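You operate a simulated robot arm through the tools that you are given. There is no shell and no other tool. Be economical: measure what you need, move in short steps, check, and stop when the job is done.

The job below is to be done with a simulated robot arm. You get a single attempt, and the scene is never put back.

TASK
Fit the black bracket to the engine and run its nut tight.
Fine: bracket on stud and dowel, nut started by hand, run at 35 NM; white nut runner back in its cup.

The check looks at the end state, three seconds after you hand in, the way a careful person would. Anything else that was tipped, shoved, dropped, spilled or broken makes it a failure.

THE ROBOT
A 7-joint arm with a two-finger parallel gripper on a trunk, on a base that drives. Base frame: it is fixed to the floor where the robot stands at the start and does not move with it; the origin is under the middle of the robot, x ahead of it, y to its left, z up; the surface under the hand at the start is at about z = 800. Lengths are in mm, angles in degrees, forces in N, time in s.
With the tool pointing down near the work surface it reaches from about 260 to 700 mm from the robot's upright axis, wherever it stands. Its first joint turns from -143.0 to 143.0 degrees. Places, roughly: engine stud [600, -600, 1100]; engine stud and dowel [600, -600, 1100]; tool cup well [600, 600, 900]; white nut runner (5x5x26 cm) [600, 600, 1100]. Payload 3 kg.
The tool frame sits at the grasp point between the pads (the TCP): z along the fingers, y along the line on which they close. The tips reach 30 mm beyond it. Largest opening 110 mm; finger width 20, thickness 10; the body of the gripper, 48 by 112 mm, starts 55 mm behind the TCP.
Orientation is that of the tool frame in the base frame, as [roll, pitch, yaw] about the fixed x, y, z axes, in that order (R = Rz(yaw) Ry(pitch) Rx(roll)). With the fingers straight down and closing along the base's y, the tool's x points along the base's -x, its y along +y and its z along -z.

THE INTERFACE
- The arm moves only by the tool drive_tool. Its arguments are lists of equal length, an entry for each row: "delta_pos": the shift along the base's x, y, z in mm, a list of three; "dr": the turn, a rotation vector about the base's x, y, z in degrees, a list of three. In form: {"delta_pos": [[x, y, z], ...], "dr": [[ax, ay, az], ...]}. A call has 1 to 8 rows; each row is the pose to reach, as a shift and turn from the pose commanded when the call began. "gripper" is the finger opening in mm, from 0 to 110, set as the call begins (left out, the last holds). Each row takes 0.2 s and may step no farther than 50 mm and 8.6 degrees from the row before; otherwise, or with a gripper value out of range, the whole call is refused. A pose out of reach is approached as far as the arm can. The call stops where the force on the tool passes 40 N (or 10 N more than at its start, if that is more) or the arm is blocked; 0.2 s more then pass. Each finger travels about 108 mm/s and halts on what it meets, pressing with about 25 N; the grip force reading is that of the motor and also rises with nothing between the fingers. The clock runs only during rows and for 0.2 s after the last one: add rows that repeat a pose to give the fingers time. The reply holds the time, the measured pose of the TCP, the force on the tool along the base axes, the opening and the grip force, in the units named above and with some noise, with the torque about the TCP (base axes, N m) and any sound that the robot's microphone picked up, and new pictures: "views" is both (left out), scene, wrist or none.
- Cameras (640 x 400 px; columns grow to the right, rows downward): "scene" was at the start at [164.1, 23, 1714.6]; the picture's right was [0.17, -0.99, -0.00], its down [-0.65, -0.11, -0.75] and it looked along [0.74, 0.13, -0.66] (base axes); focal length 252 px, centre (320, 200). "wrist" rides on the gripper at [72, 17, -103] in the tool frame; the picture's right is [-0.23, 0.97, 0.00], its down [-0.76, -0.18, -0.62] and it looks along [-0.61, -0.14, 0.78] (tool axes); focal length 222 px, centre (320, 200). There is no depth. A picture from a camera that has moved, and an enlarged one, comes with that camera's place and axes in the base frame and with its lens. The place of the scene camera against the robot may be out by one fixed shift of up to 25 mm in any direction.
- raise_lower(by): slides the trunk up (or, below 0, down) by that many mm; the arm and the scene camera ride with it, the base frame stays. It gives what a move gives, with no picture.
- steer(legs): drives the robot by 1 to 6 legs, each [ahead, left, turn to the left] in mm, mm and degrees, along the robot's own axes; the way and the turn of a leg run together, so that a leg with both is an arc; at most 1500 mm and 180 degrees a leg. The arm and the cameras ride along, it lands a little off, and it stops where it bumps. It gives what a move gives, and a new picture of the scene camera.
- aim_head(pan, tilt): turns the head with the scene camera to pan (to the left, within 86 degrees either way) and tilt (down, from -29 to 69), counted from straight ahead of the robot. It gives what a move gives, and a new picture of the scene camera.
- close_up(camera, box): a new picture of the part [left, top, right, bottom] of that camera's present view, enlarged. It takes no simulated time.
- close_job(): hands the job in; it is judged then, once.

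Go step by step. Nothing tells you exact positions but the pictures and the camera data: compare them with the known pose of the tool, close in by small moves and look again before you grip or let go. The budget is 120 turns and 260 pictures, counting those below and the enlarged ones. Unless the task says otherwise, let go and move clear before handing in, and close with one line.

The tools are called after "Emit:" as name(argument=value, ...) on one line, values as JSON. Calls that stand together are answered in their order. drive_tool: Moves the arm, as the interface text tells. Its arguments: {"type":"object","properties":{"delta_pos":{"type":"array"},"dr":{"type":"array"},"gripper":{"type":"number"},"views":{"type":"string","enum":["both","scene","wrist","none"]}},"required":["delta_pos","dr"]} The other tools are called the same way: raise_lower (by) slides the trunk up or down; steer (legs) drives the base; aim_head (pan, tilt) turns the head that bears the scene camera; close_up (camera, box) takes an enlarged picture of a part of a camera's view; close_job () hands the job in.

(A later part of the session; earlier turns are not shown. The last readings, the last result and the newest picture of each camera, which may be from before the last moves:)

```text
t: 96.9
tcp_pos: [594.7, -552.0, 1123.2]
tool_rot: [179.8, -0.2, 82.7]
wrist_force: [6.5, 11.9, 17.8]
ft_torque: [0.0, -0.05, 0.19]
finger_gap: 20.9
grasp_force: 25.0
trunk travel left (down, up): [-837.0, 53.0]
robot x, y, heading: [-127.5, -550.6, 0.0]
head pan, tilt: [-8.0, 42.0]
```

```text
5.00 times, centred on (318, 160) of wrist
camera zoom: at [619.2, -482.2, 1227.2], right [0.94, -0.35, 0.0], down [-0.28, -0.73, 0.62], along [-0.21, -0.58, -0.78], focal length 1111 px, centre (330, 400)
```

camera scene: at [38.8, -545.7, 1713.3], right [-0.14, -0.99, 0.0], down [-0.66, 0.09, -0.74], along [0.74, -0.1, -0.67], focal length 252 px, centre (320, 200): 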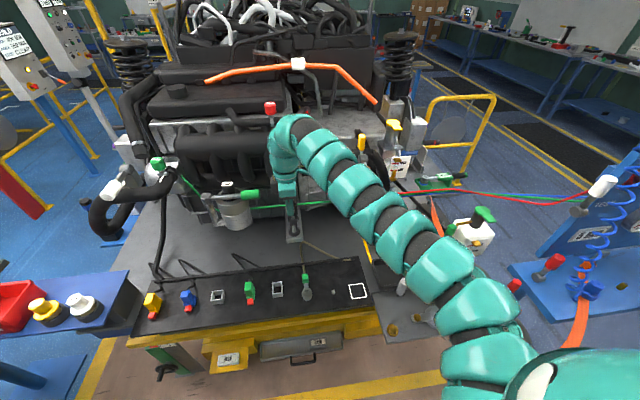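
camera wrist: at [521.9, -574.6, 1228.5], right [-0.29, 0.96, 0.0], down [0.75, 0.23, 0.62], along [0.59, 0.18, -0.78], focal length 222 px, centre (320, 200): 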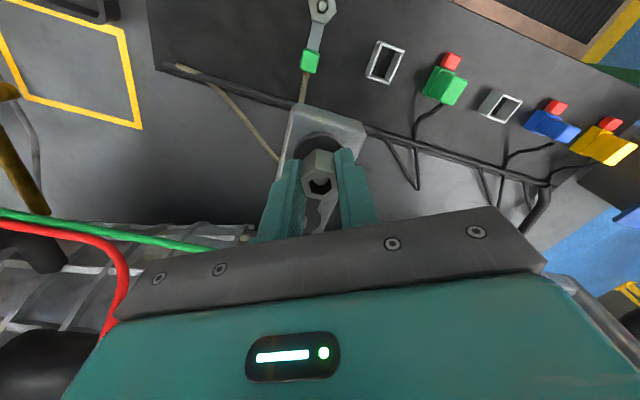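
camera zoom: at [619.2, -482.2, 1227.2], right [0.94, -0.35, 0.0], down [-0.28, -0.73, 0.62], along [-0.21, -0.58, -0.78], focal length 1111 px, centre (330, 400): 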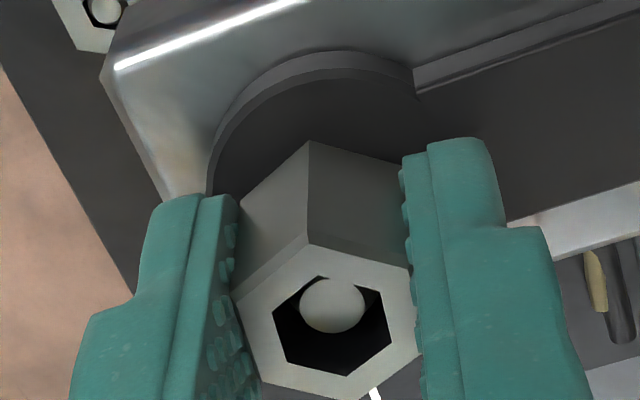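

The nut keeps sinking as it turns: thread started. I regrip for another half turn: open, turn back 180°, close.

Emit:
drive_tool(delta_pos=[[0, 0, 0], [0, 0, 0], [0, 0, 0], [0, 0, 0], [0, 0, 0], [0, 0, 0], [0, 0, 0], [0, 0, 0]], dr=[[0, 0, 0], [0, 0, 0], [0, 0, 8.5], [0, 0, 17], [0, 0, 25.5], [0, 0, 34], [0, 0, 42.5], [0, 0, 51]], gripper=45, views="none")

Emit:
drive_tool(delta_pos=[[0, 0, 0], [0, 0, 0], [0, 0, 0], [0, 0, 0], [0, 0, 0], [0, 0, 0], [0, 0, 0], [0, 0, 0]], dr=[[0, 0, 8.5], [0, 0, 17], [0, 0, 25.5], [0, 0, 34], [0, 0, 42.5], [0, 0, 51], [0, 0, 59.5], [0, 0, 68]], views="none")

Emit:
drive_tool(delta_pos=[[0, 0, 0], [0, 0, 0], [0, 0, 0], [0, 0, 0], [0, 0, 0], [0, 0, 0], [0, 0, 0], [0, 0, 0]], dr=[[0, 0, 8.5], [0, 0, 17], [0, 0, 25.5], [0, 0, 34], [0, 0, 42.5], [0, 0, 51], [0, 0, 59.5], [0, 0, 61]], views="wrist")

Emit:
close_up(camera="wrist", box=[270, 120, 366, 200])

```text
t: 98.7
tcp_pos: [593.9, -551.6, 1121.8]
tool_rot: [180.0, -0.2, 133.9]
wrist_force: [0.0, 0.2, -0.5]
ft_torque: [0.05, 0.02, 0.0]
finger_gap: 45.0
grasp_force: 0.1
trunk travel left (down, up): [-837.0, 53.0]
robot x, y, heading: [-124.1, -546.5, -0.2]
head pan, tilt: [-8.0, 42.0]
```

```text
t: 100.5
tcp_pos: [594.9, -553.7, 1122.2]
tool_rot: [179.9, -0.3, -158.1]
wrist_force: [0.3, 0.5, 0.1]
ft_torque: [0.01, 0.01, 0.02]
finger_gap: 44.9
grasp_force: 0.0
trunk travel left (down, up): [-837.0, 53.0]
robot x, y, heading: [-124.7, -549.1, -0.3]
head pan, tilt: [-8.0, 42.0]
```

```text
t: 102.3
tcp_pos: [594.6, -553.3, 1122.3]
tool_rot: [180.0, -0.2, -97.0]
wrist_force: [-1.1, -0.3, 0.9]
ft_torque: [0.02, 0.0, -0.01]
finger_gap: 44.8
grasp_force: 0.0
trunk travel left (down, up): [-837.0, 53.0]
robot x, y, heading: [-127.2, -548.5, -0.0]
head pan, tilt: [-8.0, 42.0]
camera wrist: at [568.1, -622.7, 1225.9], right [-0.94, 0.35, 0.0], down [0.27, 0.74, 0.62], along [0.21, 0.58, -0.78], focal length 222 px, centre (320, 200)
```

wrist: 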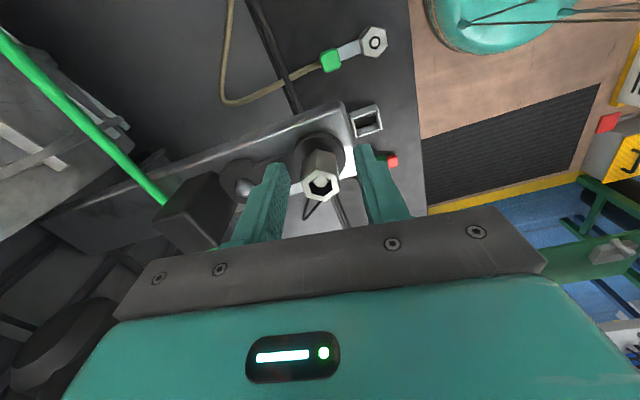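

```text
5.00 times, centred on (318, 160) of wrist
camera zoom: at [568.1, -622.7, 1225.9], right [-0.94, 0.35, 0.0], down [0.27, 0.74, 0.62], along [0.21, 0.58, -0.78], focal length 1111 px, centre (330, 400)
```

zoom: 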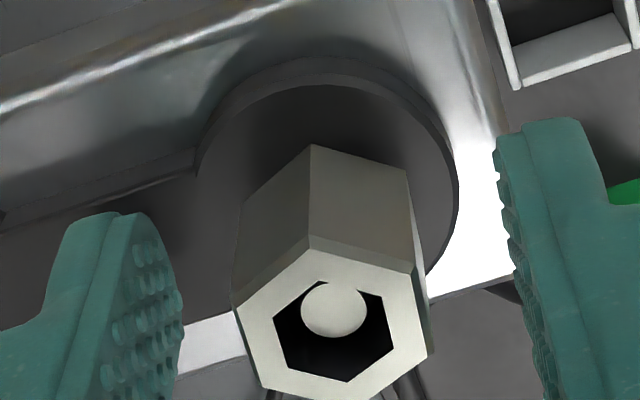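

The nut sits upright and stays on the thread. Close and turn another ~half turn.

Emit:
drive_tool(delta_pos=[[1, 0, 0], [1, 0, 0], [1, 0, 0], [1, 0, 0], [1, 0, -0.1], [1, 0, -0.2], [1, 0, -0.3], [1, 0, -0.4]], dr=[[0, 0, 0], [0, 0, 0], [0, 0, 0], [0, 0, -8.5], [0, 0, -17], [0, 0, -25.5], [0, 0, -34], [0, 0, -42.5]], gripper=8, views="none")

Emit:
drive_tool(delta_pos=[[0, 0, -0.1], [0, 0, -0.1], [0, 0, -0.2], [0, 0, -0.2], [0, 0, -0.3], [0, 0, -0.3], [0, 0, -0.4], [0, 0, -0.4]], dr=[[0, 0, -8.5], [0, 0, -17], [0, 0, -25.5], [0, 0, -34], [0, 0, -42.5], [0, 0, -51], [0, 0, -59.5], [0, 0, -68]], views="none")

Emit:
drive_tool(delta_pos=[[0, 0, -0.1], [0, 0, -0.1], [0, 0, -0.2], [0, 0, -0.2], [0, 0, -0.3], [0, 0, -0.3], [0, 0, -0.4], [0, 0, -0.4]], dr=[[0, 0, -8.5], [0, 0, -17], [0, 0, -25.5], [0, 0, -34], [0, 0, -42.5], [0, 0, -51], [0, 0, -59.5], [0, 0, -64]], views="none")

Emit:
close_up(camera="wrist", box=[270, 120, 366, 200])

```text
t: 104.1
tcp_pos: [595.0, -553.4, 1121.6]
tool_rot: [179.8, -0.1, -139.8]
wrist_force: [-14.4, -0.5, -7.9]
ft_torque: [0.05, -0.05, 0.05]
finger_gap: 21.6
grasp_force: 25.7
trunk travel left (down, up): [-837.0, 53.0]
robot x, y, heading: [-127.6, -549.7, -0.1]
head pan, tilt: [-8.0, 42.0]
```

```text
t: 105.9
tcp_pos: [594.4, -551.4, 1122.0]
tool_rot: [179.9, -0.2, 152.1]
wrist_force: [-7.4, 3.2, -1.3]
ft_torque: [-0.09, 0.17, 0.03]
finger_gap: 21.3
grasp_force: 24.8
trunk travel left (down, up): [-837.0, 53.0]
robot x, y, heading: [-125.4, -550.9, 0.4]
head pan, tilt: [-8.0, 42.0]
```

```text
t: 107.7
tcp_pos: [594.9, -553.2, 1121.3]
tool_rot: [179.9, -0.2, 88.3]
wrist_force: [-9.7, 1.8, -0.2]
ft_torque: [-0.04, 0.28, 0.02]
finger_gap: 21.9
grasp_force: 25.2
trunk travel left (down, up): [-837.0, 53.0]
robot x, y, heading: [-124.9, -545.2, -0.1]
head pan, tilt: [-8.0, 42.0]
```

```text
5.00 times, centred on (318, 160) of wrist
camera zoom: at [612.7, -481.6, 1225.0], right [0.97, -0.26, 0.0], down [-0.2, -0.76, 0.62], along [-0.16, -0.6, -0.78], focal length 1111 px, centre (330, 400)
```

zoom: 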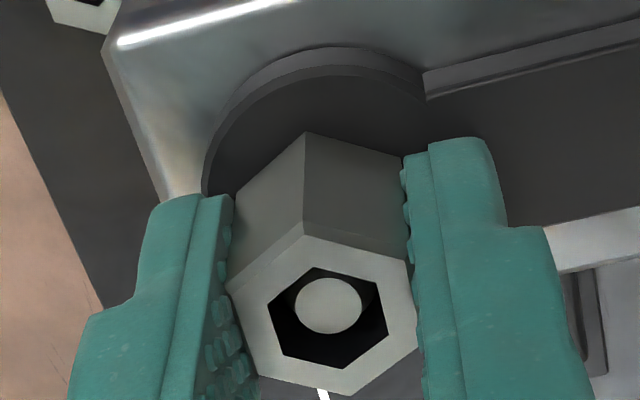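

The stud tip has come nearly level with the nut's top: the nut is well started. Release and lift off.

Emit:
drive_tool(delta_pos=[[0, 0, 0], [0, 0, 0], [0, 0, 20], [0, 0, 60], [0, 0, 105], [0, 0, 150], [0, 0, 175]], dr=[[0, 0, 0], [0, 0, 0], [0, 0, 0], [0, 0, 0], [0, 0, 0], [0, 0, 0], [0, 0, 0]], gripper=50, views="wrist")

Emit:
close_up(camera="scene", box=[264, 195, 328, 240])

```text
t: 109.3
tcp_pos: [594.8, -553.7, 1296.3]
tool_rot: [180.0, -0.2, 88.3]
wrist_force: [0.6, 0.8, -0.4]
ft_torque: [-0.01, 0.02, -0.01]
finger_gap: 50.2
grasp_force: 0.0
trunk travel left (down, up): [-837.0, 53.0]
robot x, y, heading: [-122.4, -551.1, 0.1]
head pan, tilt: [-8.0, 42.0]
camera wrist: at [613.0, -482.3, 1399.7], right [0.97, -0.26, 0.0], down [-0.2, -0.76, 0.62], along [-0.16, -0.6, -0.78], focal length 222 px, centre (320, 200)
```

wrist: 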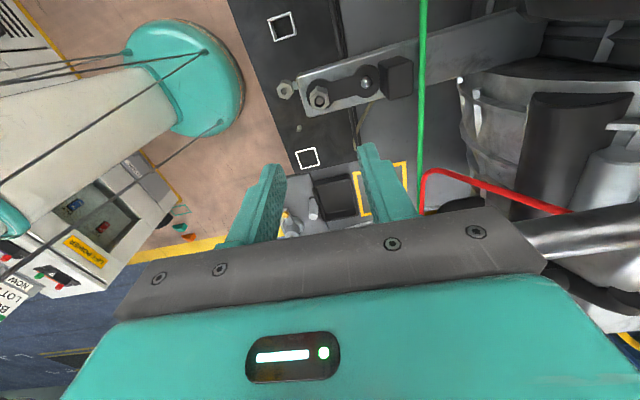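

```text
8.89 times, centred on (296, 218) of scene
camera zoom: at [37.9, -545.6, 1713.4], right [-0.14, -0.99, 0.0], down [-0.66, 0.09, -0.74], along [0.74, -0.1, -0.67], focal length 2238 px, centre (533, 44)
```

zoom: 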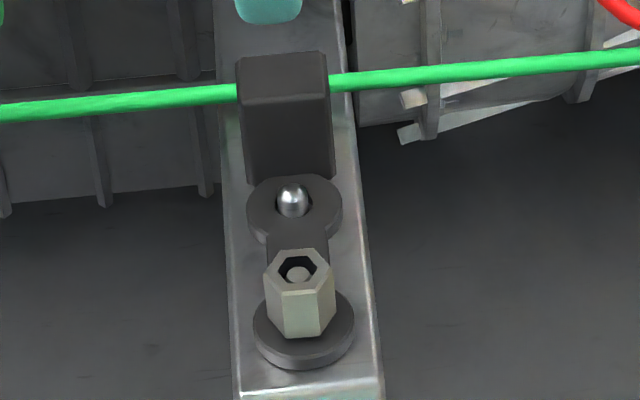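

The nut is standing on the started thread. Now I go for the white runner: back off, drive left, and turn toward it.

Emit:
steer(legs=[[-200, 0, 0], [0, 520, 0], [280, 65, 0]])

```text
t: 115.1
tcp_pos: [678.9, 27.9, 1296.6]
tool_rot: [179.9, -0.3, 88.2]
wrist_force: [-0.1, -0.8, 0.0]
ft_torque: [0.02, 0.03, 0.01]
finger_gap: 50.2
grasp_force: 0.0
trunk travel left (down, up): [-837.0, 53.0]
robot x, y, heading: [-40.8, 32.4, 0.2]
head pan, tilt: [-8.0, 42.0]
camera scene: at [122.2, 31.9, 1713.8], right [-0.14, -0.99, 0.0], down [-0.66, 0.1, -0.74], along [0.74, -0.1, -0.67], focal length 252 px, centre (320, 200)
```

scene: 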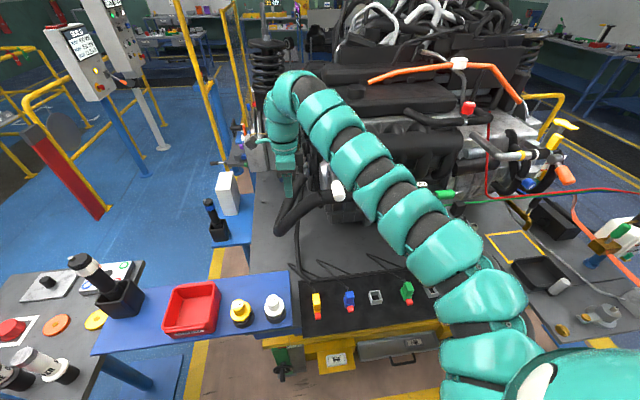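

Now turn left 55°.

Emit:
steer(legs=[[0, 0, 30], [0, 0, 25]])

Emit:
aim_head(pan=0, tilt=45)

Emit:
close_up(camera="wrist", box=[0, 0, 640, 400])

```text
t: 118.3
tcp_pos: [367.1, 624.3, 1296.8]
tool_rot: [179.8, -0.2, 143.5]
wrist_force: [-0.4, 0.1, -0.3]
ft_torque: [-0.01, -0.04, 0.0]
finger_gap: 49.8
grasp_force: 0.0
trunk travel left (down, up): [-837.0, 53.0]
robot x, y, heading: [-44.0, 38.6, 55.4]
head pan, tilt: [-8.0, 42.0]
camera scene: at [56.1, 171.9, 1714.5], right [0.73, -0.68, 0.0], down [-0.45, -0.49, -0.75], along [0.51, 0.55, -0.67], focal length 252 px, centre (320, 200)
```

scene: 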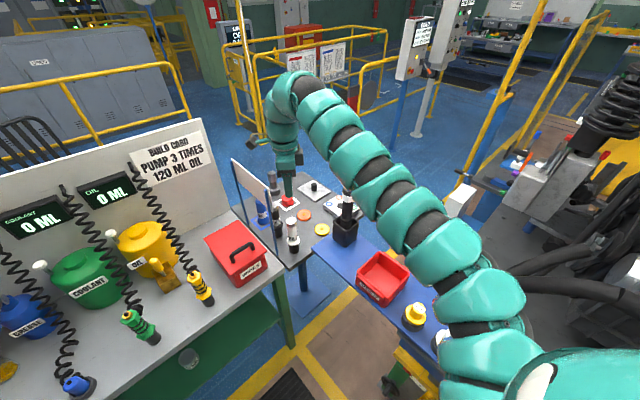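

```text
t: 119.0
tcp_pos: [370.0, 626.8, 1295.7]
tool_rot: [180.0, -0.1, 143.7]
wrist_force: [-0.3, 0.2, 0.1]
ft_torque: [-0.03, 0.02, 0.01]
finger_gap: 50.4
grasp_force: 0.0
trunk travel left (down, up): [-837.0, 53.0]
robot x, y, heading: [-46.7, 36.1, 55.2]
head pan, tilt: [0.0, 45.0]
camera scene: at [47.6, 177.8, 1710.1], right [0.82, -0.57, 0.0], down [-0.4, -0.58, -0.71], along [0.4, 0.58, -0.7], focal length 252 px, centre (320, 200)
```

scene: 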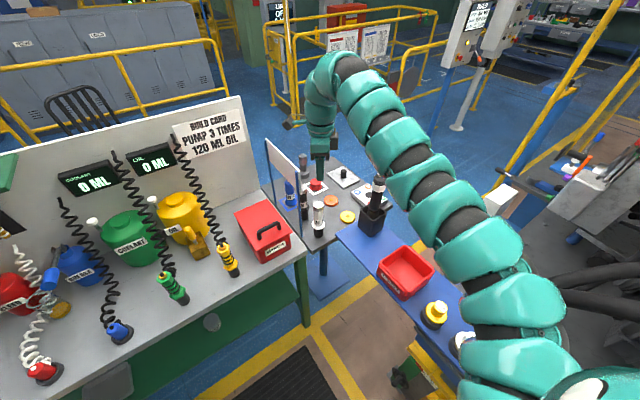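

```text
1.00 times, centred on (320, 200) of wrist (not enlarged: the box is as wide or as high as the picture)
camera zoom: at [320.6, 683.0, 1398.8], right [0.76, 0.65, 0.0], down [0.51, -0.6, 0.62], along [0.4, -0.47, -0.78], focal length 222 px, centre (320, 200)
```

zoom: 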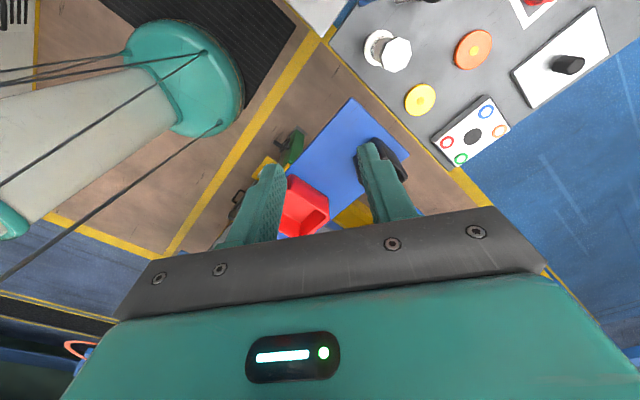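

I turn the tool back so its camera looks outward and move nearer the runner, staying above it.

Emit:
drive_tool(delta_pos=[[16, -16, 0], [32, -32, 0], [48, -48, 0], [64, -64, 0], [80, -80, 0], [96, -96, 0], [112, -112, 0], [125, -125, 0]], dr=[[0, 0, 8.5], [0, 0, 17], [0, 0, 25.5], [0, 0, 34], [0, 0, 42.5], [0, 0, 51], [0, 0, 59.5], [0, 0, 68]], gripper=90, views="wrist")

```text
t: 120.8
tcp_pos: [495.5, 502.7, 1290.9]
tool_rot: [179.8, 0.0, -148.3]
wrist_force: [0.0, 0.3, -1.3]
ft_torque: [0.01, 0.03, 0.01]
finger_gap: 89.7
grasp_force: 0.0
out of reach, approached as far as the arm can: row 7, 8
trunk travel left (down, up): [-837.0, 53.0]
robot x, y, heading: [-41.0, 32.9, 55.1]
head pan, tilt: [0.0, 45.0]
camera wrist: at [424.2, 477.9, 1394.8], right [-0.32, 0.95, 0.0], down [0.74, 0.25, 0.62], along [0.59, 0.2, -0.78], focal length 222 px, centre (320, 200)
```

wrist: 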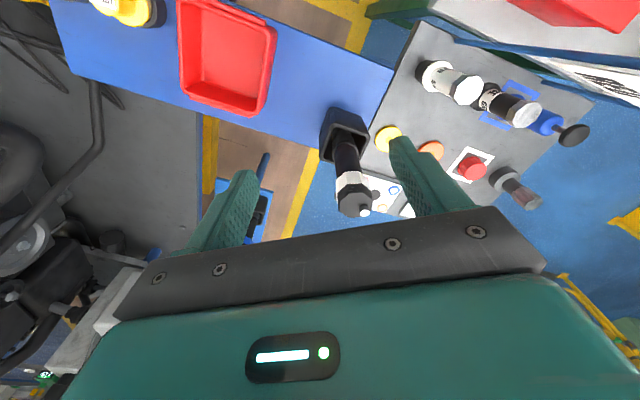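

Zoom on the runner's top.

Emit:
close_up(camera="wrist", box=[310, 100, 406, 220])

```text
3.33 times, centred on (358, 160) of wrist
camera zoom: at [424.2, 477.9, 1394.8], right [-0.32, 0.95, 0.0], down [0.74, 0.25, 0.62], along [0.59, 0.2, -0.78], focal length 740 px, centre (193, 333)
```

zoom: 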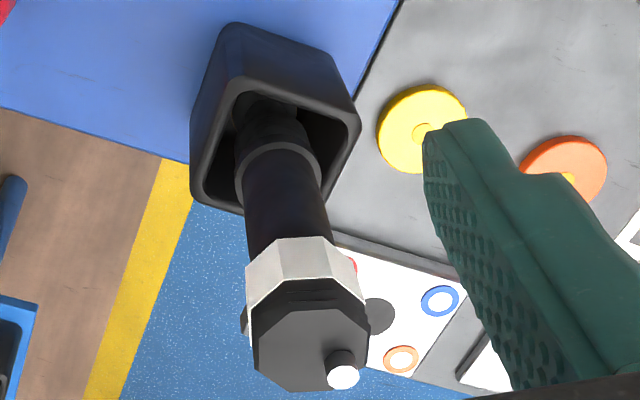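

The collar is octagonal; I turn +32° to close on its flats and move over the runner at safe height.

Emit:
drive_tool(delta_pos=[[19, 18, 2], [38, 36, 2], [57, 53, 2], [75, 71, 2], [75, 71, 2]], dr=[[0, 0, 8.5], [0, 0, 17], [0, 0, 25.5], [0, 0, 32], [0, 0, 32]], views="wrist")

Emit:
close_up(camera="wrist", box=[240, 100, 400, 240])

Emit:
close_up(camera="scene", box=[320, 120, 440, 240])

```text
t: 122.0
tcp_pos: [568.9, 573.4, 1293.3]
tool_rot: [-179.8, 0.0, -116.5]
wrist_force: [-0.2, 0.4, -0.6]
ft_torque: [-0.01, -0.06, 0.0]
finger_gap: 89.9
grasp_force: 0.0
trunk travel left (down, up): [-837.0, 53.0]
robot x, y, heading: [-45.2, 35.8, 55.2]
head pan, tilt: [0.0, 45.0]
camera wrist: at [519.9, 514.0, 1396.9], right [-0.77, 0.64, 0.0], down [0.5, 0.6, 0.62], along [0.4, 0.48, -0.78], focal length 222 px, centre (320, 200)
```

wrist: 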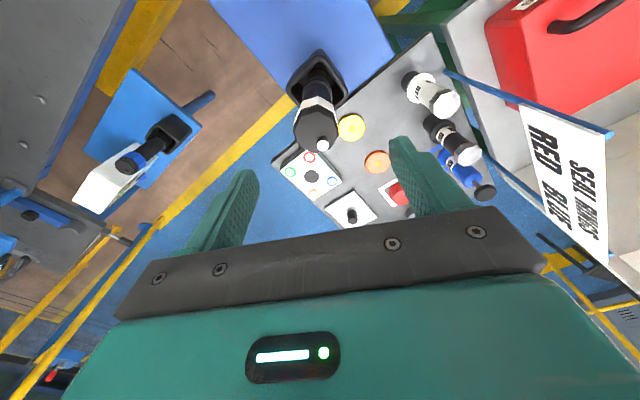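

```text
2.86 times, centred on (320, 170) of wrist
camera zoom: at [519.9, 514.0, 1396.9], right [-0.77, 0.64, 0.0], down [0.5, 0.6, 0.62], along [0.4, 0.48, -0.78], focal length 635 px, centre (320, 286)
```

zoom: 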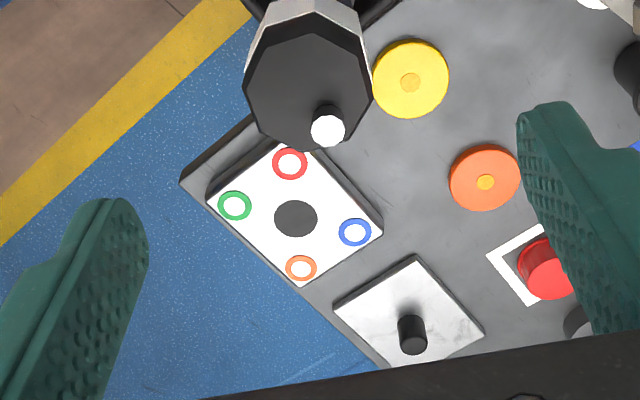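

```text
3.33 times, centred on (380, 180) of scene
camera zoom: at [45.8, 177.1, 1710.2], right [0.82, -0.57, 0.0], down [-0.4, -0.58, -0.71], along [0.4, 0.58, -0.7], focal length 839 px, centre (120, 267)
```

zoom: 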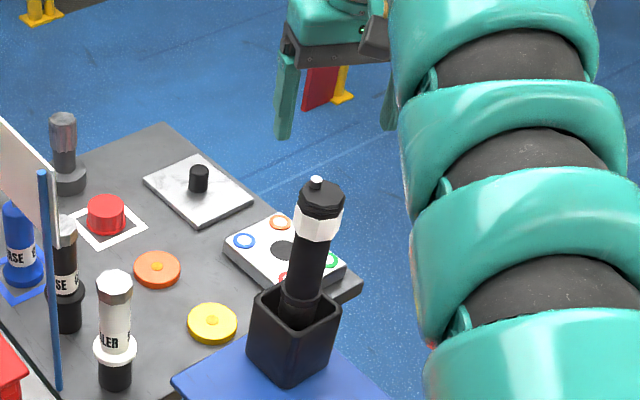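

The runner's axis is at about [574,573.5], octagon from z≈1149 to 1186. I centre and go down in two stages.

Emit:
drive_tool(delta_pos=[[5, 0, 0], [5, 0, -30], [5, 0, -60]], dr=[[0, 0, 0], [0, 0, 0], [0, 0, 0]], views="wrist")

Emit:
close_up(camera="wrist", box=[240, 80, 400, 240])

```text
t: 122.8
tcp_pos: [573.3, 574.6, 1232.2]
tool_rot: [-179.9, -0.2, -116.4]
wrist_force: [0.6, -0.4, 0.0]
ft_torque: [-0.01, 0.0, -0.01]
finger_gap: 89.9
grasp_force: 0.0
out of reach, approached as far as the arm can: row 1
trunk travel left (down, up): [-837.0, 53.0]
robot x, y, heading: [-42.3, 35.7, 55.3]
head pan, tilt: [0.0, 45.0]
camera wrist: at [525.9, 517.0, 1336.3], right [-0.77, 0.64, 0.0], down [0.5, 0.61, 0.62], along [0.4, 0.48, -0.78], focal length 222 px, centre (320, 200)
```

wrist: 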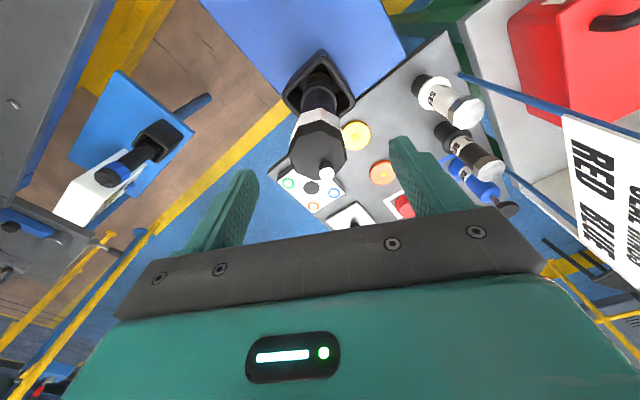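

```text
2.50 times, centred on (320, 160) of wrist
camera zoom: at [525.9, 517.0, 1336.3], right [-0.77, 0.64, 0.0], down [0.5, 0.61, 0.62], along [0.4, 0.48, -0.78], focal length 555 px, centre (320, 300)
```

zoom: 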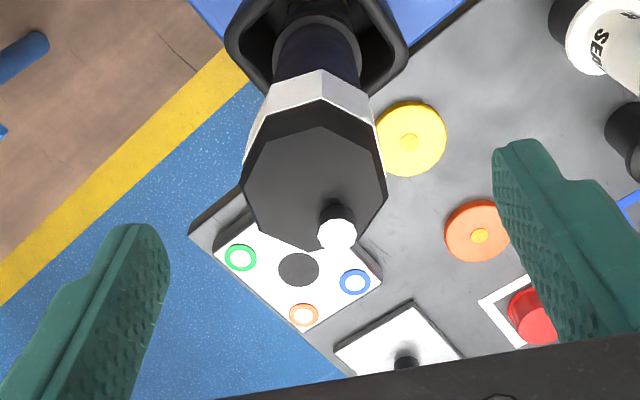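

Small correction of 3.5 mm in −y, then down to grip height.

Emit:
drive_tool(delta_pos=[[0, -3.5, -10], [0, -3.5, -40], [0, -3.5, -70]], dr=[[0, 0, 0], [0, 0, 0], [0, 0, 0]], views="wrist")

Emit:
close_up(camera="wrist", box=[220, 100, 420, 260])

Emit:
close_up(camera="scene", box=[320, 120, 440, 240])

```text
t: 123.5
tcp_pos: [574.6, 570.2, 1163.8]
tool_rot: [179.9, 0.0, -116.4]
wrist_force: [0.0, 0.0, 0.5]
ft_torque: [-0.02, -0.01, -0.01]
finger_gap: 90.1
grasp_force: 0.0
trunk travel left (down, up): [-837.0, 53.0]
robot x, y, heading: [-43.2, 32.4, 55.5]
head pan, tilt: [0.0, 45.0]
camera wrist: at [526.1, 513.2, 1267.1], right [-0.77, 0.64, 0.0], down [0.5, 0.6, 0.62], along [0.4, 0.48, -0.78], focal length 222 px, centre (320, 200)
```

wrist: 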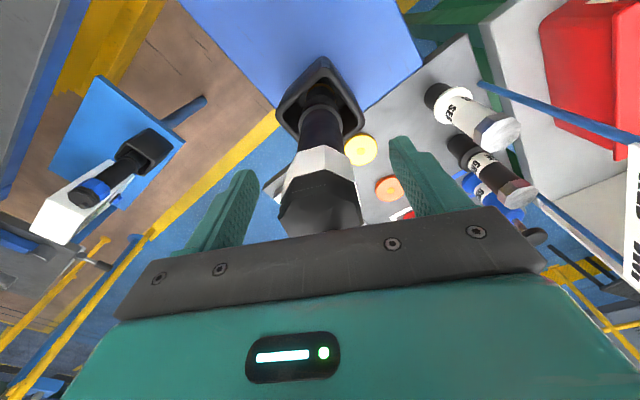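

```text
2.50 times, centred on (320, 180) of wrist
camera zoom: at [526.1, 513.2, 1267.1], right [-0.77, 0.64, 0.0], down [0.5, 0.6, 0.62], along [0.4, 0.48, -0.78], focal length 555 px, centre (320, 250)
```

zoom: 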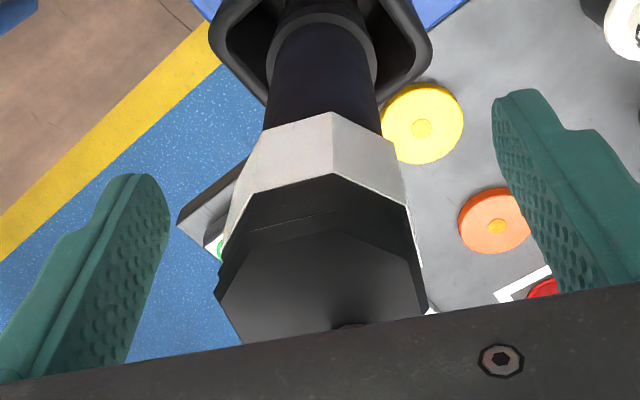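

```text
3.33 times, centred on (380, 180) of scene
camera zoom: at [47.0, 178.5, 1710.0], right [0.82, -0.57, 0.0], down [-0.4, -0.58, -0.71], along [0.4, 0.58, -0.71], focal length 839 px, centre (120, 267)
```

zoom: 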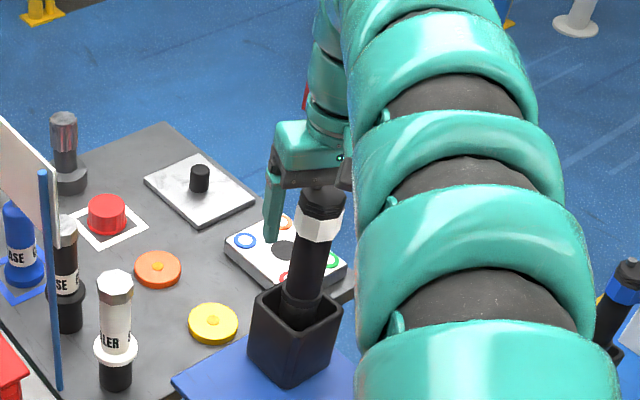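

In position around the collar. Close the gripper.

Emit:
drive_tool(delta_pos=[[0, 0, 0], [0, 0, 0], [0, 0, 0], [0, 0, 0]], dr=[[0, 0, 0], [0, 0, 0], [0, 0, 0], [0, 0, 0]], gripper=30, views="wrist")

Emit:
close_up(camera="wrist", box=[220, 100, 420, 260])

```text
t: 124.5
tcp_pos: [574.3, 569.6, 1163.7]
tool_rot: [180.0, 0.0, -116.4]
wrist_force: [0.0, -1.2, 1.8]
ft_torque: [-0.04, 0.02, 0.05]
finger_gap: 47.6
grasp_force: 25.2
trunk travel left (down, up): [-837.0, 53.0]
robot x, y, heading: [-39.9, 30.2, 55.4]
head pan, tilt: [0.0, 45.0]
camera wrist: at [526.9, 511.9, 1267.7], right [-0.77, 0.64, 0.0], down [0.5, 0.6, 0.62], along [0.4, 0.48, -0.78], focal length 222 px, centre (320, 200)
```

wrist: 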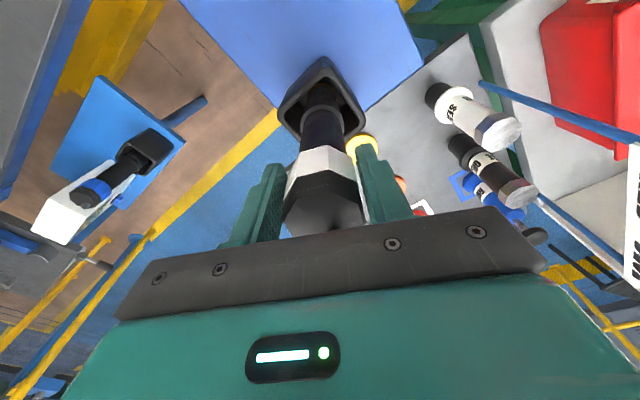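

```text
2.50 times, centred on (320, 180) of wrist
camera zoom: at [526.9, 511.9, 1267.7], right [-0.77, 0.64, 0.0], down [0.5, 0.6, 0.62], along [0.4, 0.48, -0.78], focal length 555 px, centre (320, 250)
```

zoom: 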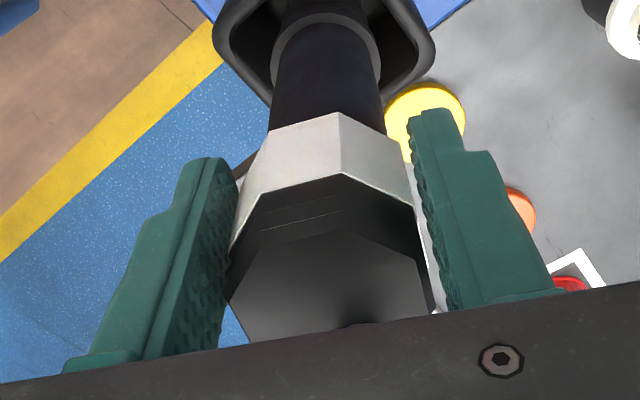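

Gripped at 47.6 mm. Lift straight up out of the cup.

Emit:
drive_tool(delta_pos=[[0, 0, 10], [0, 0, 30], [0, 0, 55], [0, 0, 80], [0, 0, 105], [0, 0, 127]], dr=[[0, 0, 0], [0, 0, 0], [0, 0, 0], [0, 0, 0], [0, 0, 0], [0, 0, 0]], views="wrist")

Emit:
close_up(camera="scene", box=[310, 80, 450, 240])

```text
t: 126.0
tcp_pos: [575.7, 569.6, 1290.3]
tool_rot: [-179.8, -0.1, -116.4]
wrist_force: [-0.3, 0.1, -8.0]
ft_torque: [-0.1, 0.06, 0.0]
finger_gap: 47.1
grasp_force: 24.8
trunk travel left (down, up): [-837.0, 53.0]
robot x, y, heading: [-39.9, 32.4, 55.2]
head pan, tilt: [0.0, 45.0]
camera wrist: at [526.5, 511.0, 1393.8], right [-0.77, 0.64, 0.0], down [0.5, 0.6, 0.62], along [0.4, 0.48, -0.78], focal length 222 px, centre (320, 200)
```

wrist: 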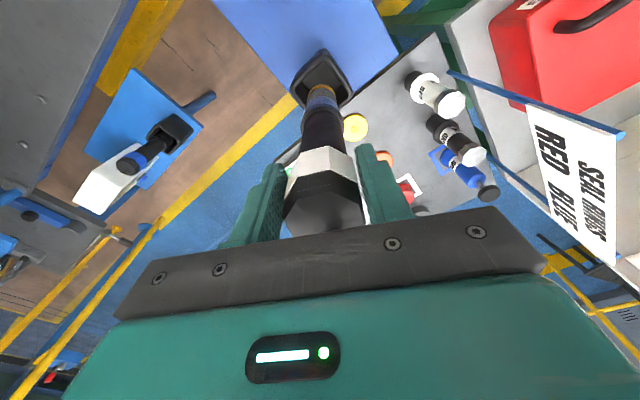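

```text
2.50 times, centred on (380, 160) of scene
camera zoom: at [48.4, 177.3, 1710.0], right [0.82, -0.57, 0.0], down [-0.4, -0.58, -0.71], along [0.4, 0.58, -0.71], focal length 630 px, centre (170, 300)
```

zoom: 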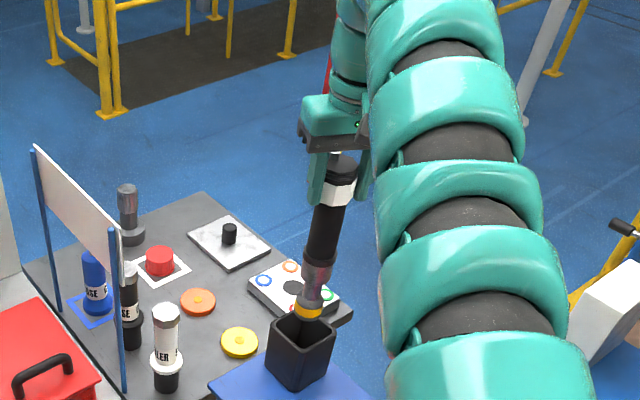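

The runner has a yellow ring on its nose; zoom to check for markings.

Emit:
close_up(camera="scene", box=[360, 125, 400, 215])

Emit:
close_up(camera="wrist", box=[280, 40, 380, 240])

```text
4.44 times, centred on (380, 170) of scene
camera zoom: at [48.4, 177.3, 1710.0], right [0.82, -0.57, 0.0], down [-0.4, -0.58, -0.71], along [0.4, 0.58, -0.71], focal length 1119 px, centre (53, 333)
```

zoom: 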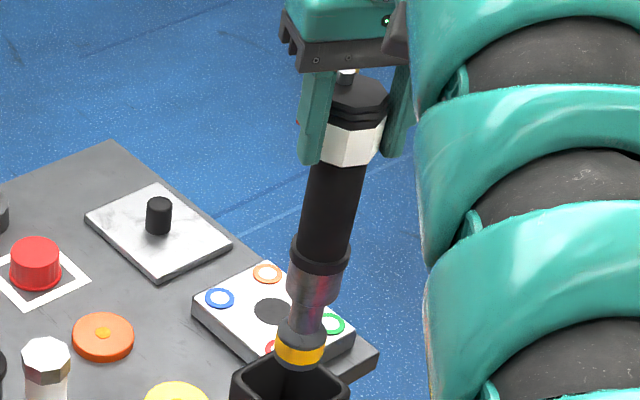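

```text
2.00 times, centred on (330, 140) of wrist
camera zoom: at [526.5, 511.0, 1393.8], right [-0.77, 0.64, 0.0], down [0.5, 0.6, 0.62], along [0.4, 0.48, -0.78], focal length 444 px, centre (300, 320)
```

zoom: 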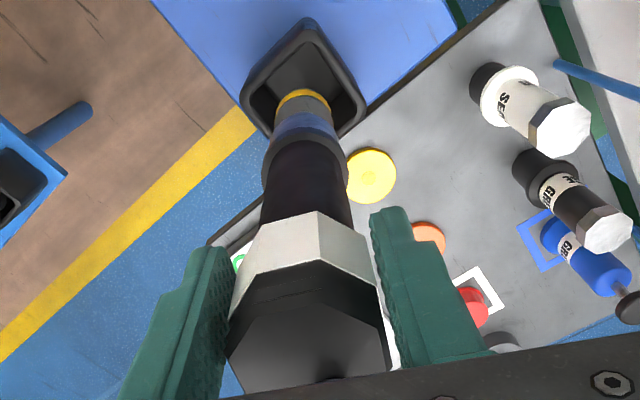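

I raise the trunk 50 mm for height, then back away diagonally before turning so the runner stays clear of the lever.

Emit:
raise_lower(by=50)

Emit:
steer(legs=[[-367, 97, 0]])

```text
t: 126.9
tcp_pos: [574.4, 569.7, 1338.4]
tool_rot: [-179.9, -0.1, -116.4]
wrist_force: [0.4, 1.1, -7.4]
ft_torque: [-0.04, 0.05, 0.0]
finger_gap: 47.0
grasp_force: 25.2
trunk travel left (down, up): [-887.0, 3.0]
robot x, y, heading: [-40.0, 36.1, 55.4]
head pan, tilt: [0.0, 45.0]
```

```text
t: 129.3
tcp_pos: [288.6, 328.2, 1338.3]
tool_rot: [-179.9, -0.2, -116.4]
wrist_force: [-0.6, -0.2, -8.5]
ft_torque: [-0.12, -0.01, 0.01]
finger_gap: 47.4
grasp_force: 24.9
trunk travel left (down, up): [-887.0, 3.0]
robot x, y, heading: [-331.0, -211.8, 55.2]
head pan, tilt: [0.0, 45.0]
camera scene: at [-237.1, -62.4, 1759.0], right [0.82, -0.57, 0.0], down [-0.4, -0.58, -0.71], along [0.4, 0.58, -0.71], focal length 252 px, centre (320, 200)
```

scene: 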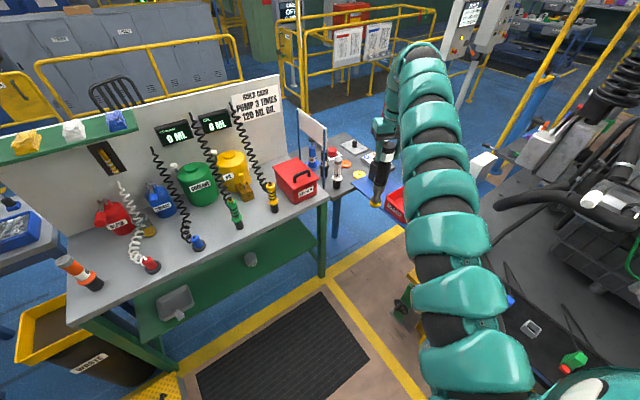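

Now turn back −55°, clear of the engine.

Emit:
steer(legs=[[0, 0, -55.2]])

Emit:
drive_tool(delta_pos=[[-8, 25, 0], [-16, 50, 0], [-24, 75, 0], [-32, 100, 0], [-40, 125, 0], [-48, 150, 0], [-54, 170, 0], [-60, 190, 0]], dr=[[0, 0, 0], [0, 0, 0], [0, 0, 0], [0, 0, 0], [0, 0, 0], [0, 0, 0], [0, 0, 0], [0, 0, 0]], views="none")

```text
t: 132.1
tcp_pos: [467.0, -405.7, 1339.7]
tool_rot: [-179.9, -0.2, -171.1]
wrist_force: [-0.1, 0.4, -8.3]
ft_torque: [0.0, 0.08, -0.01]
finger_gap: 47.1
grasp_force: 25.4
trunk travel left (down, up): [-887.0, 3.0]
robot x, y, heading: [-333.3, -210.5, 0.9]
head pan, tilt: [0.0, 45.0]
camera scene: at [-166.9, -194.4, 1759.0], right [0.01, -1.0, 0.0], down [-0.71, -0.01, -0.71], along [0.71, 0.01, -0.71], focal length 252 px, centre (320, 200)
```

scene: 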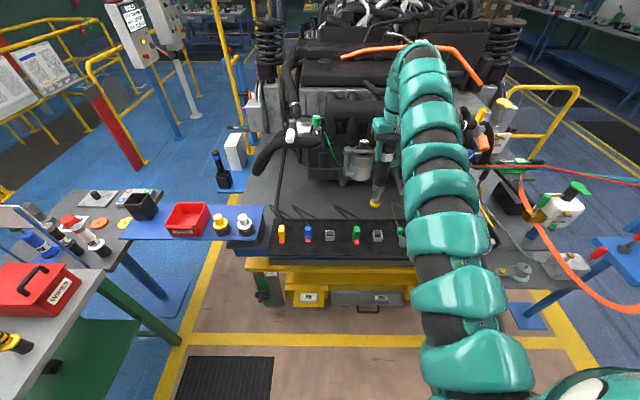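

```text
t: 133.9
tcp_pos: [407.1, -213.7, 1338.5]
tool_rot: [-179.9, -0.3, -171.2]
wrist_force: [1.2, -0.5, -8.3]
ft_torque: [-0.02, 0.1, -0.02]
finger_gap: 47.0
grasp_force: 24.4
trunk travel left (down, up): [-887.0, 3.0]
robot x, y, heading: [-334.4, -210.6, 1.0]
head pan, tilt: [0.0, 45.0]
```

Arm is in front. Strafe right and come forward, stopping short of the nut.

Emit:
steer(legs=[[0, -340, -1], [130, 0, 0]])

Emit:
aim_head(pan=-8, tilt=42)

Emit:
close_up(camera="scene", box=[240, 120, 360, 240])

Emit:
close_up(camera="wrist", box=[0, 0, 640, 400])

```text
t: 137.0
tcp_pos: [539.0, -574.2, 1338.5]
tool_rot: [-179.9, -0.2, -172.4]
wrist_force: [-0.4, 0.2, -7.7]
ft_torque: [-0.02, 0.1, -0.01]
finger_gap: 47.0
grasp_force: 24.7
trunk travel left (down, up): [-887.0, 3.0]
robot x, y, heading: [-199.1, -557.0, -0.7]
head pan, tilt: [0.0, 45.0]
camera scene: at [-35.2, -540.6, 1758.9], right [-0.01, -1.0, 0.0], down [-0.71, 0.01, -0.71], along [0.71, -0.01, -0.71], focal length 252 px, centre (320, 200)
```

scene: 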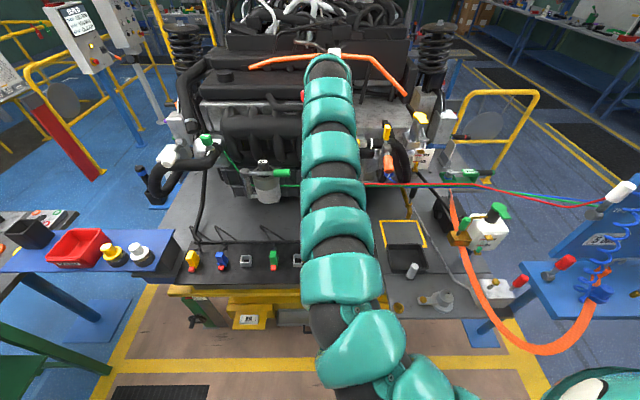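

```text
t: 137.7
tcp_pos: [537.6, -573.4, 1337.4]
tool_rot: [-179.9, -0.2, -172.3]
wrist_force: [-0.1, -0.6, -8.8]
ft_torque: [-0.04, 0.07, -0.04]
finger_gap: 47.1
grasp_force: 25.1
trunk travel left (down, up): [-887.0, 3.0]
robot x, y, heading: [-200.4, -553.9, -0.8]
head pan, tilt: [-8.0, 42.0]
camera scene: at [-34.3, -552.6, 1763.2], right [-0.15, -0.99, 0.0], down [-0.66, 0.1, -0.74], along [0.73, -0.11, -0.67], focal length 252 px, centre (320, 200)
```

scene: 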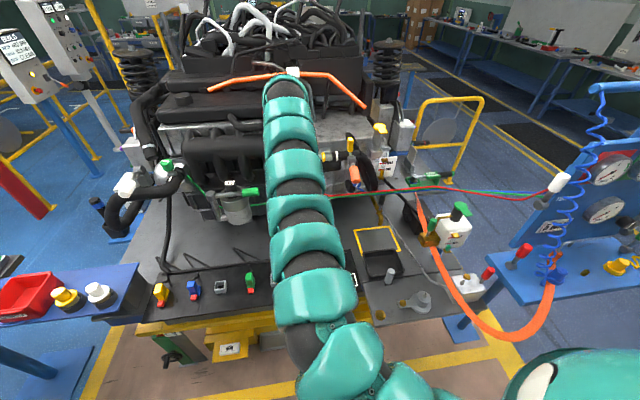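

```text
3.33 times, centred on (300, 180) of scene
camera zoom: at [-34.3, -552.6, 1763.2], right [-0.15, -0.99, 0.0], down [-0.66, 0.1, -0.74], along [0.73, -0.11, -0.67], focal length 839 px, centre (387, 267)
```

zoom: 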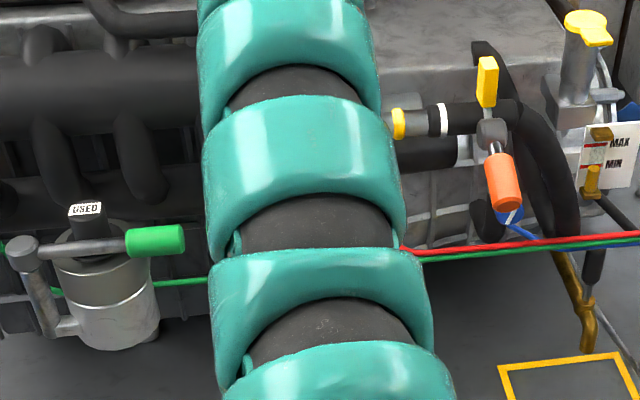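

```text
1.00 times, centred on (320, 200) of wrist (not enlarged: the box is as wide or as high as the picture)
camera zoom: at [462.9, -567.1, 1441.8], right [0.09, 1.0, 0.0], down [0.78, -0.07, 0.62], along [0.62, -0.06, -0.78], focal length 222 px, centre (320, 200)
```

zoom: 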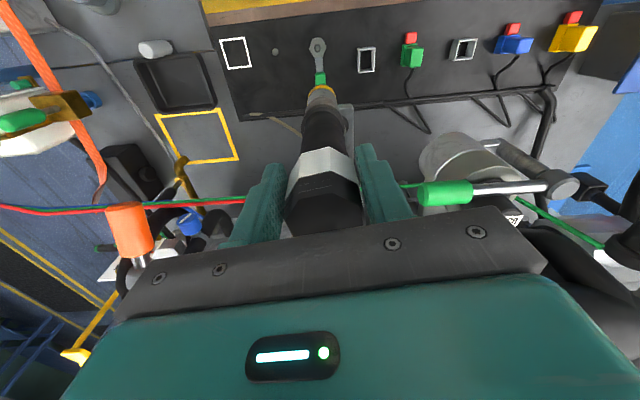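

The arm hides the stud from the head, so I'll align with the wrist camera. Zoom there.

Emit:
close_up(camera="wrist", box=[270, 60, 400, 200])

```text
2.86 times, centred on (335, 130) of wrist
camera zoom: at [462.9, -567.1, 1441.8], right [0.09, 1.0, 0.0], down [0.78, -0.07, 0.62], along [0.62, -0.06, -0.78], focal length 635 px, centre (277, 400)
```

zoom: 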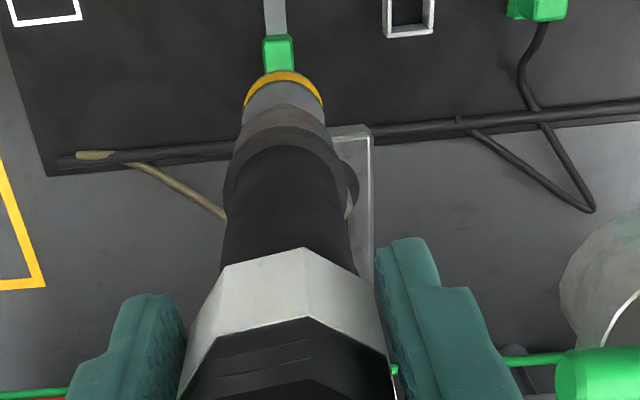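

The runner hangs truly vertical. I move it beside the nut (35 mm to −y) so the camera can see the nut next to the nose.

Emit:
drive_tool(delta_pos=[[15, -4, 2], [30, -8, 2], [45, -12, 2], [57, -15, 2], [57, -15, 2]], dr=[[0, 0, 0], [0, 0, 0], [0, 0, 0], [0, 0, 0], [0, 0, 0]], views="none")

Emit:
close_up(camera="wrist", box=[260, 50, 420, 190])

```text
t: 138.9
tcp_pos: [578.0, -591.6, 1337.5]
tool_rot: [180.0, -0.2, -172.4]
wrist_force: [-0.5, -0.4, -8.1]
ft_torque: [-0.03, 0.07, 0.03]
finger_gap: 46.9
grasp_force: 25.2
out of reach, approached as far as the arm can: row 3, 4, 5
trunk travel left (down, up): [-887.0, 3.0]
robot x, y, heading: [-202.3, -555.4, -0.7]
head pan, tilt: [-8.0, 42.0]
```

```text
2.86 times, centred on (340, 120) of wrist
camera zoom: at [503.7, -584.9, 1441.5], right [0.1, 1.0, 0.0], down [0.78, -0.07, 0.62], along [0.62, -0.06, -0.78], focal length 635 px, centre (263, 429)
```

zoom: 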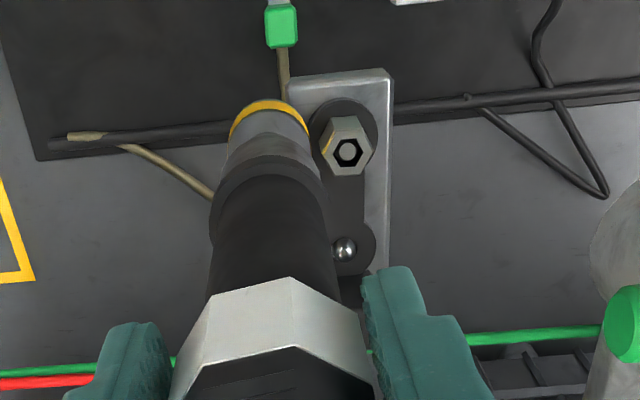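

The nut is seen at about [597,-553]. The arm is at full stretch, so I bring the base 40 mm forward, keeping beside the nut.

Emit:
steer(legs=[[40, 0, 0.7]])

Emit:
drive_tool(delta_pos=[[-15, 10, 0], [-23, 20, 0], [-23, 30, 0], [-23, 38, 0], [-23, 38, 0]], dr=[[0, 0, 0], [0, 0, 0], [0, 0, 0], [0, 0, 0], [0, 0, 0]], views="none")

Emit:
close_up(camera="wrist", box=[260, 50, 420, 190])

```text
t: 139.8
tcp_pos: [619.7, -580.8, 1337.0]
tool_rot: [-179.9, -0.2, -171.6]
wrist_force: [1.0, 0.2, -8.6]
ft_torque: [-0.04, 0.1, 0.0]
finger_gap: 47.0
grasp_force: 24.6
trunk travel left (down, up): [-887.0, 3.0]
robot x, y, heading: [-163.2, -554.7, 0.0]
head pan, tilt: [-8.0, 42.0]
camera scene: at [7.1, -550.6, 1763.2], right [-0.14, -0.99, 0.0], down [-0.66, 0.09, -0.74], along [0.74, -0.1, -0.67], focal length 252 px, centre (320, 200)
```

scene: 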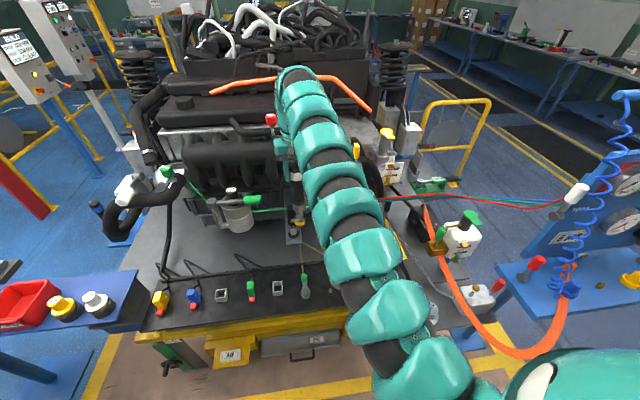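

```text
t: 141.0
tcp_pos: [596.3, -543.3, 1338.0]
tool_rot: [180.0, -0.3, -171.6]
wrist_force: [0.2, 0.2, -7.9]
ft_torque: [-0.03, 0.17, 0.01]
finger_gap: 46.2
grasp_force: 25.1
trunk travel left (down, up): [-887.0, 3.0]
robot x, y, heading: [-157.3, -555.7, -0.0]
head pan, tilt: [-8.0, 42.0]
```

```text
2.86 times, centred on (340, 120) of wrist
camera zoom: at [520.7, -537.4, 1441.6], right [0.08, 1.0, 0.0], down [0.78, -0.06, 0.62], along [0.62, -0.05, -0.78], focal length 635 px, centre (263, 429)
```

zoom: 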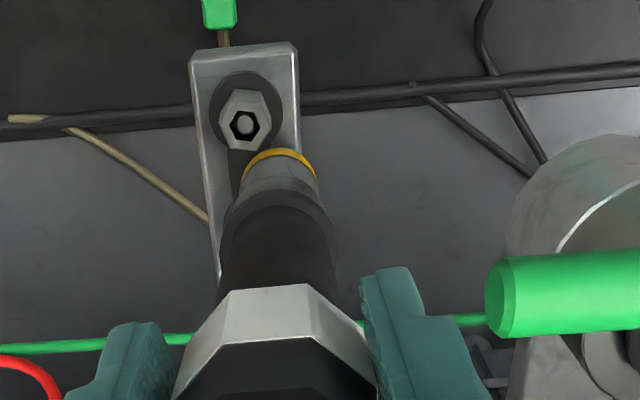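

The runner's nose seems to have swung in the grip. I look at it more closely from both cameras.

Emit:
close_up(camera="scene", box=[250, 130, 350, 250])

Emit:
close_up(camera="wrist", box=[0, 0, 640, 400])

```text
3.33 times, centred on (300, 190) of scene
camera zoom: at [6.1, -551.3, 1763.2], right [-0.14, -0.99, 0.0], down [-0.66, 0.09, -0.74], along [0.74, -0.1, -0.67], focal length 839 px, centre (387, 233)
```

zoom: 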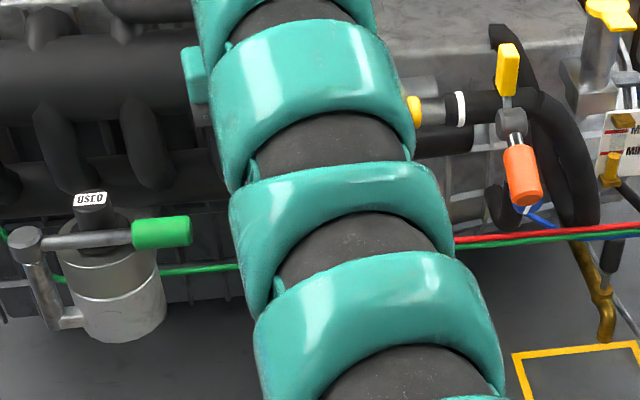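

```text
1.00 times, centred on (320, 200) of wrist (not enlarged: the box is as wide or as high as the picture)
camera zoom: at [520.7, -537.4, 1441.6], right [0.08, 1.0, 0.0], down [0.78, -0.06, 0.62], along [0.62, -0.05, -0.78], focal length 222 px, centre (320, 200)
```

zoom: 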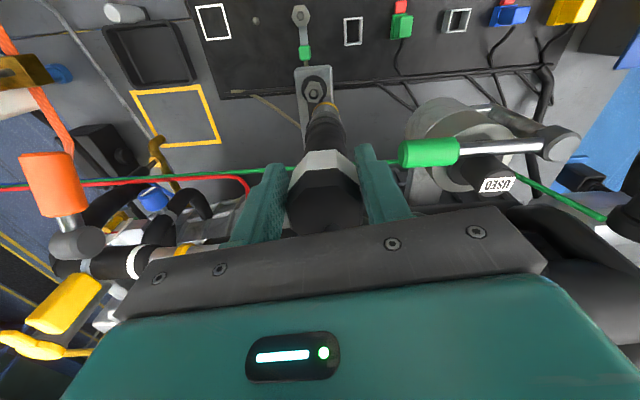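

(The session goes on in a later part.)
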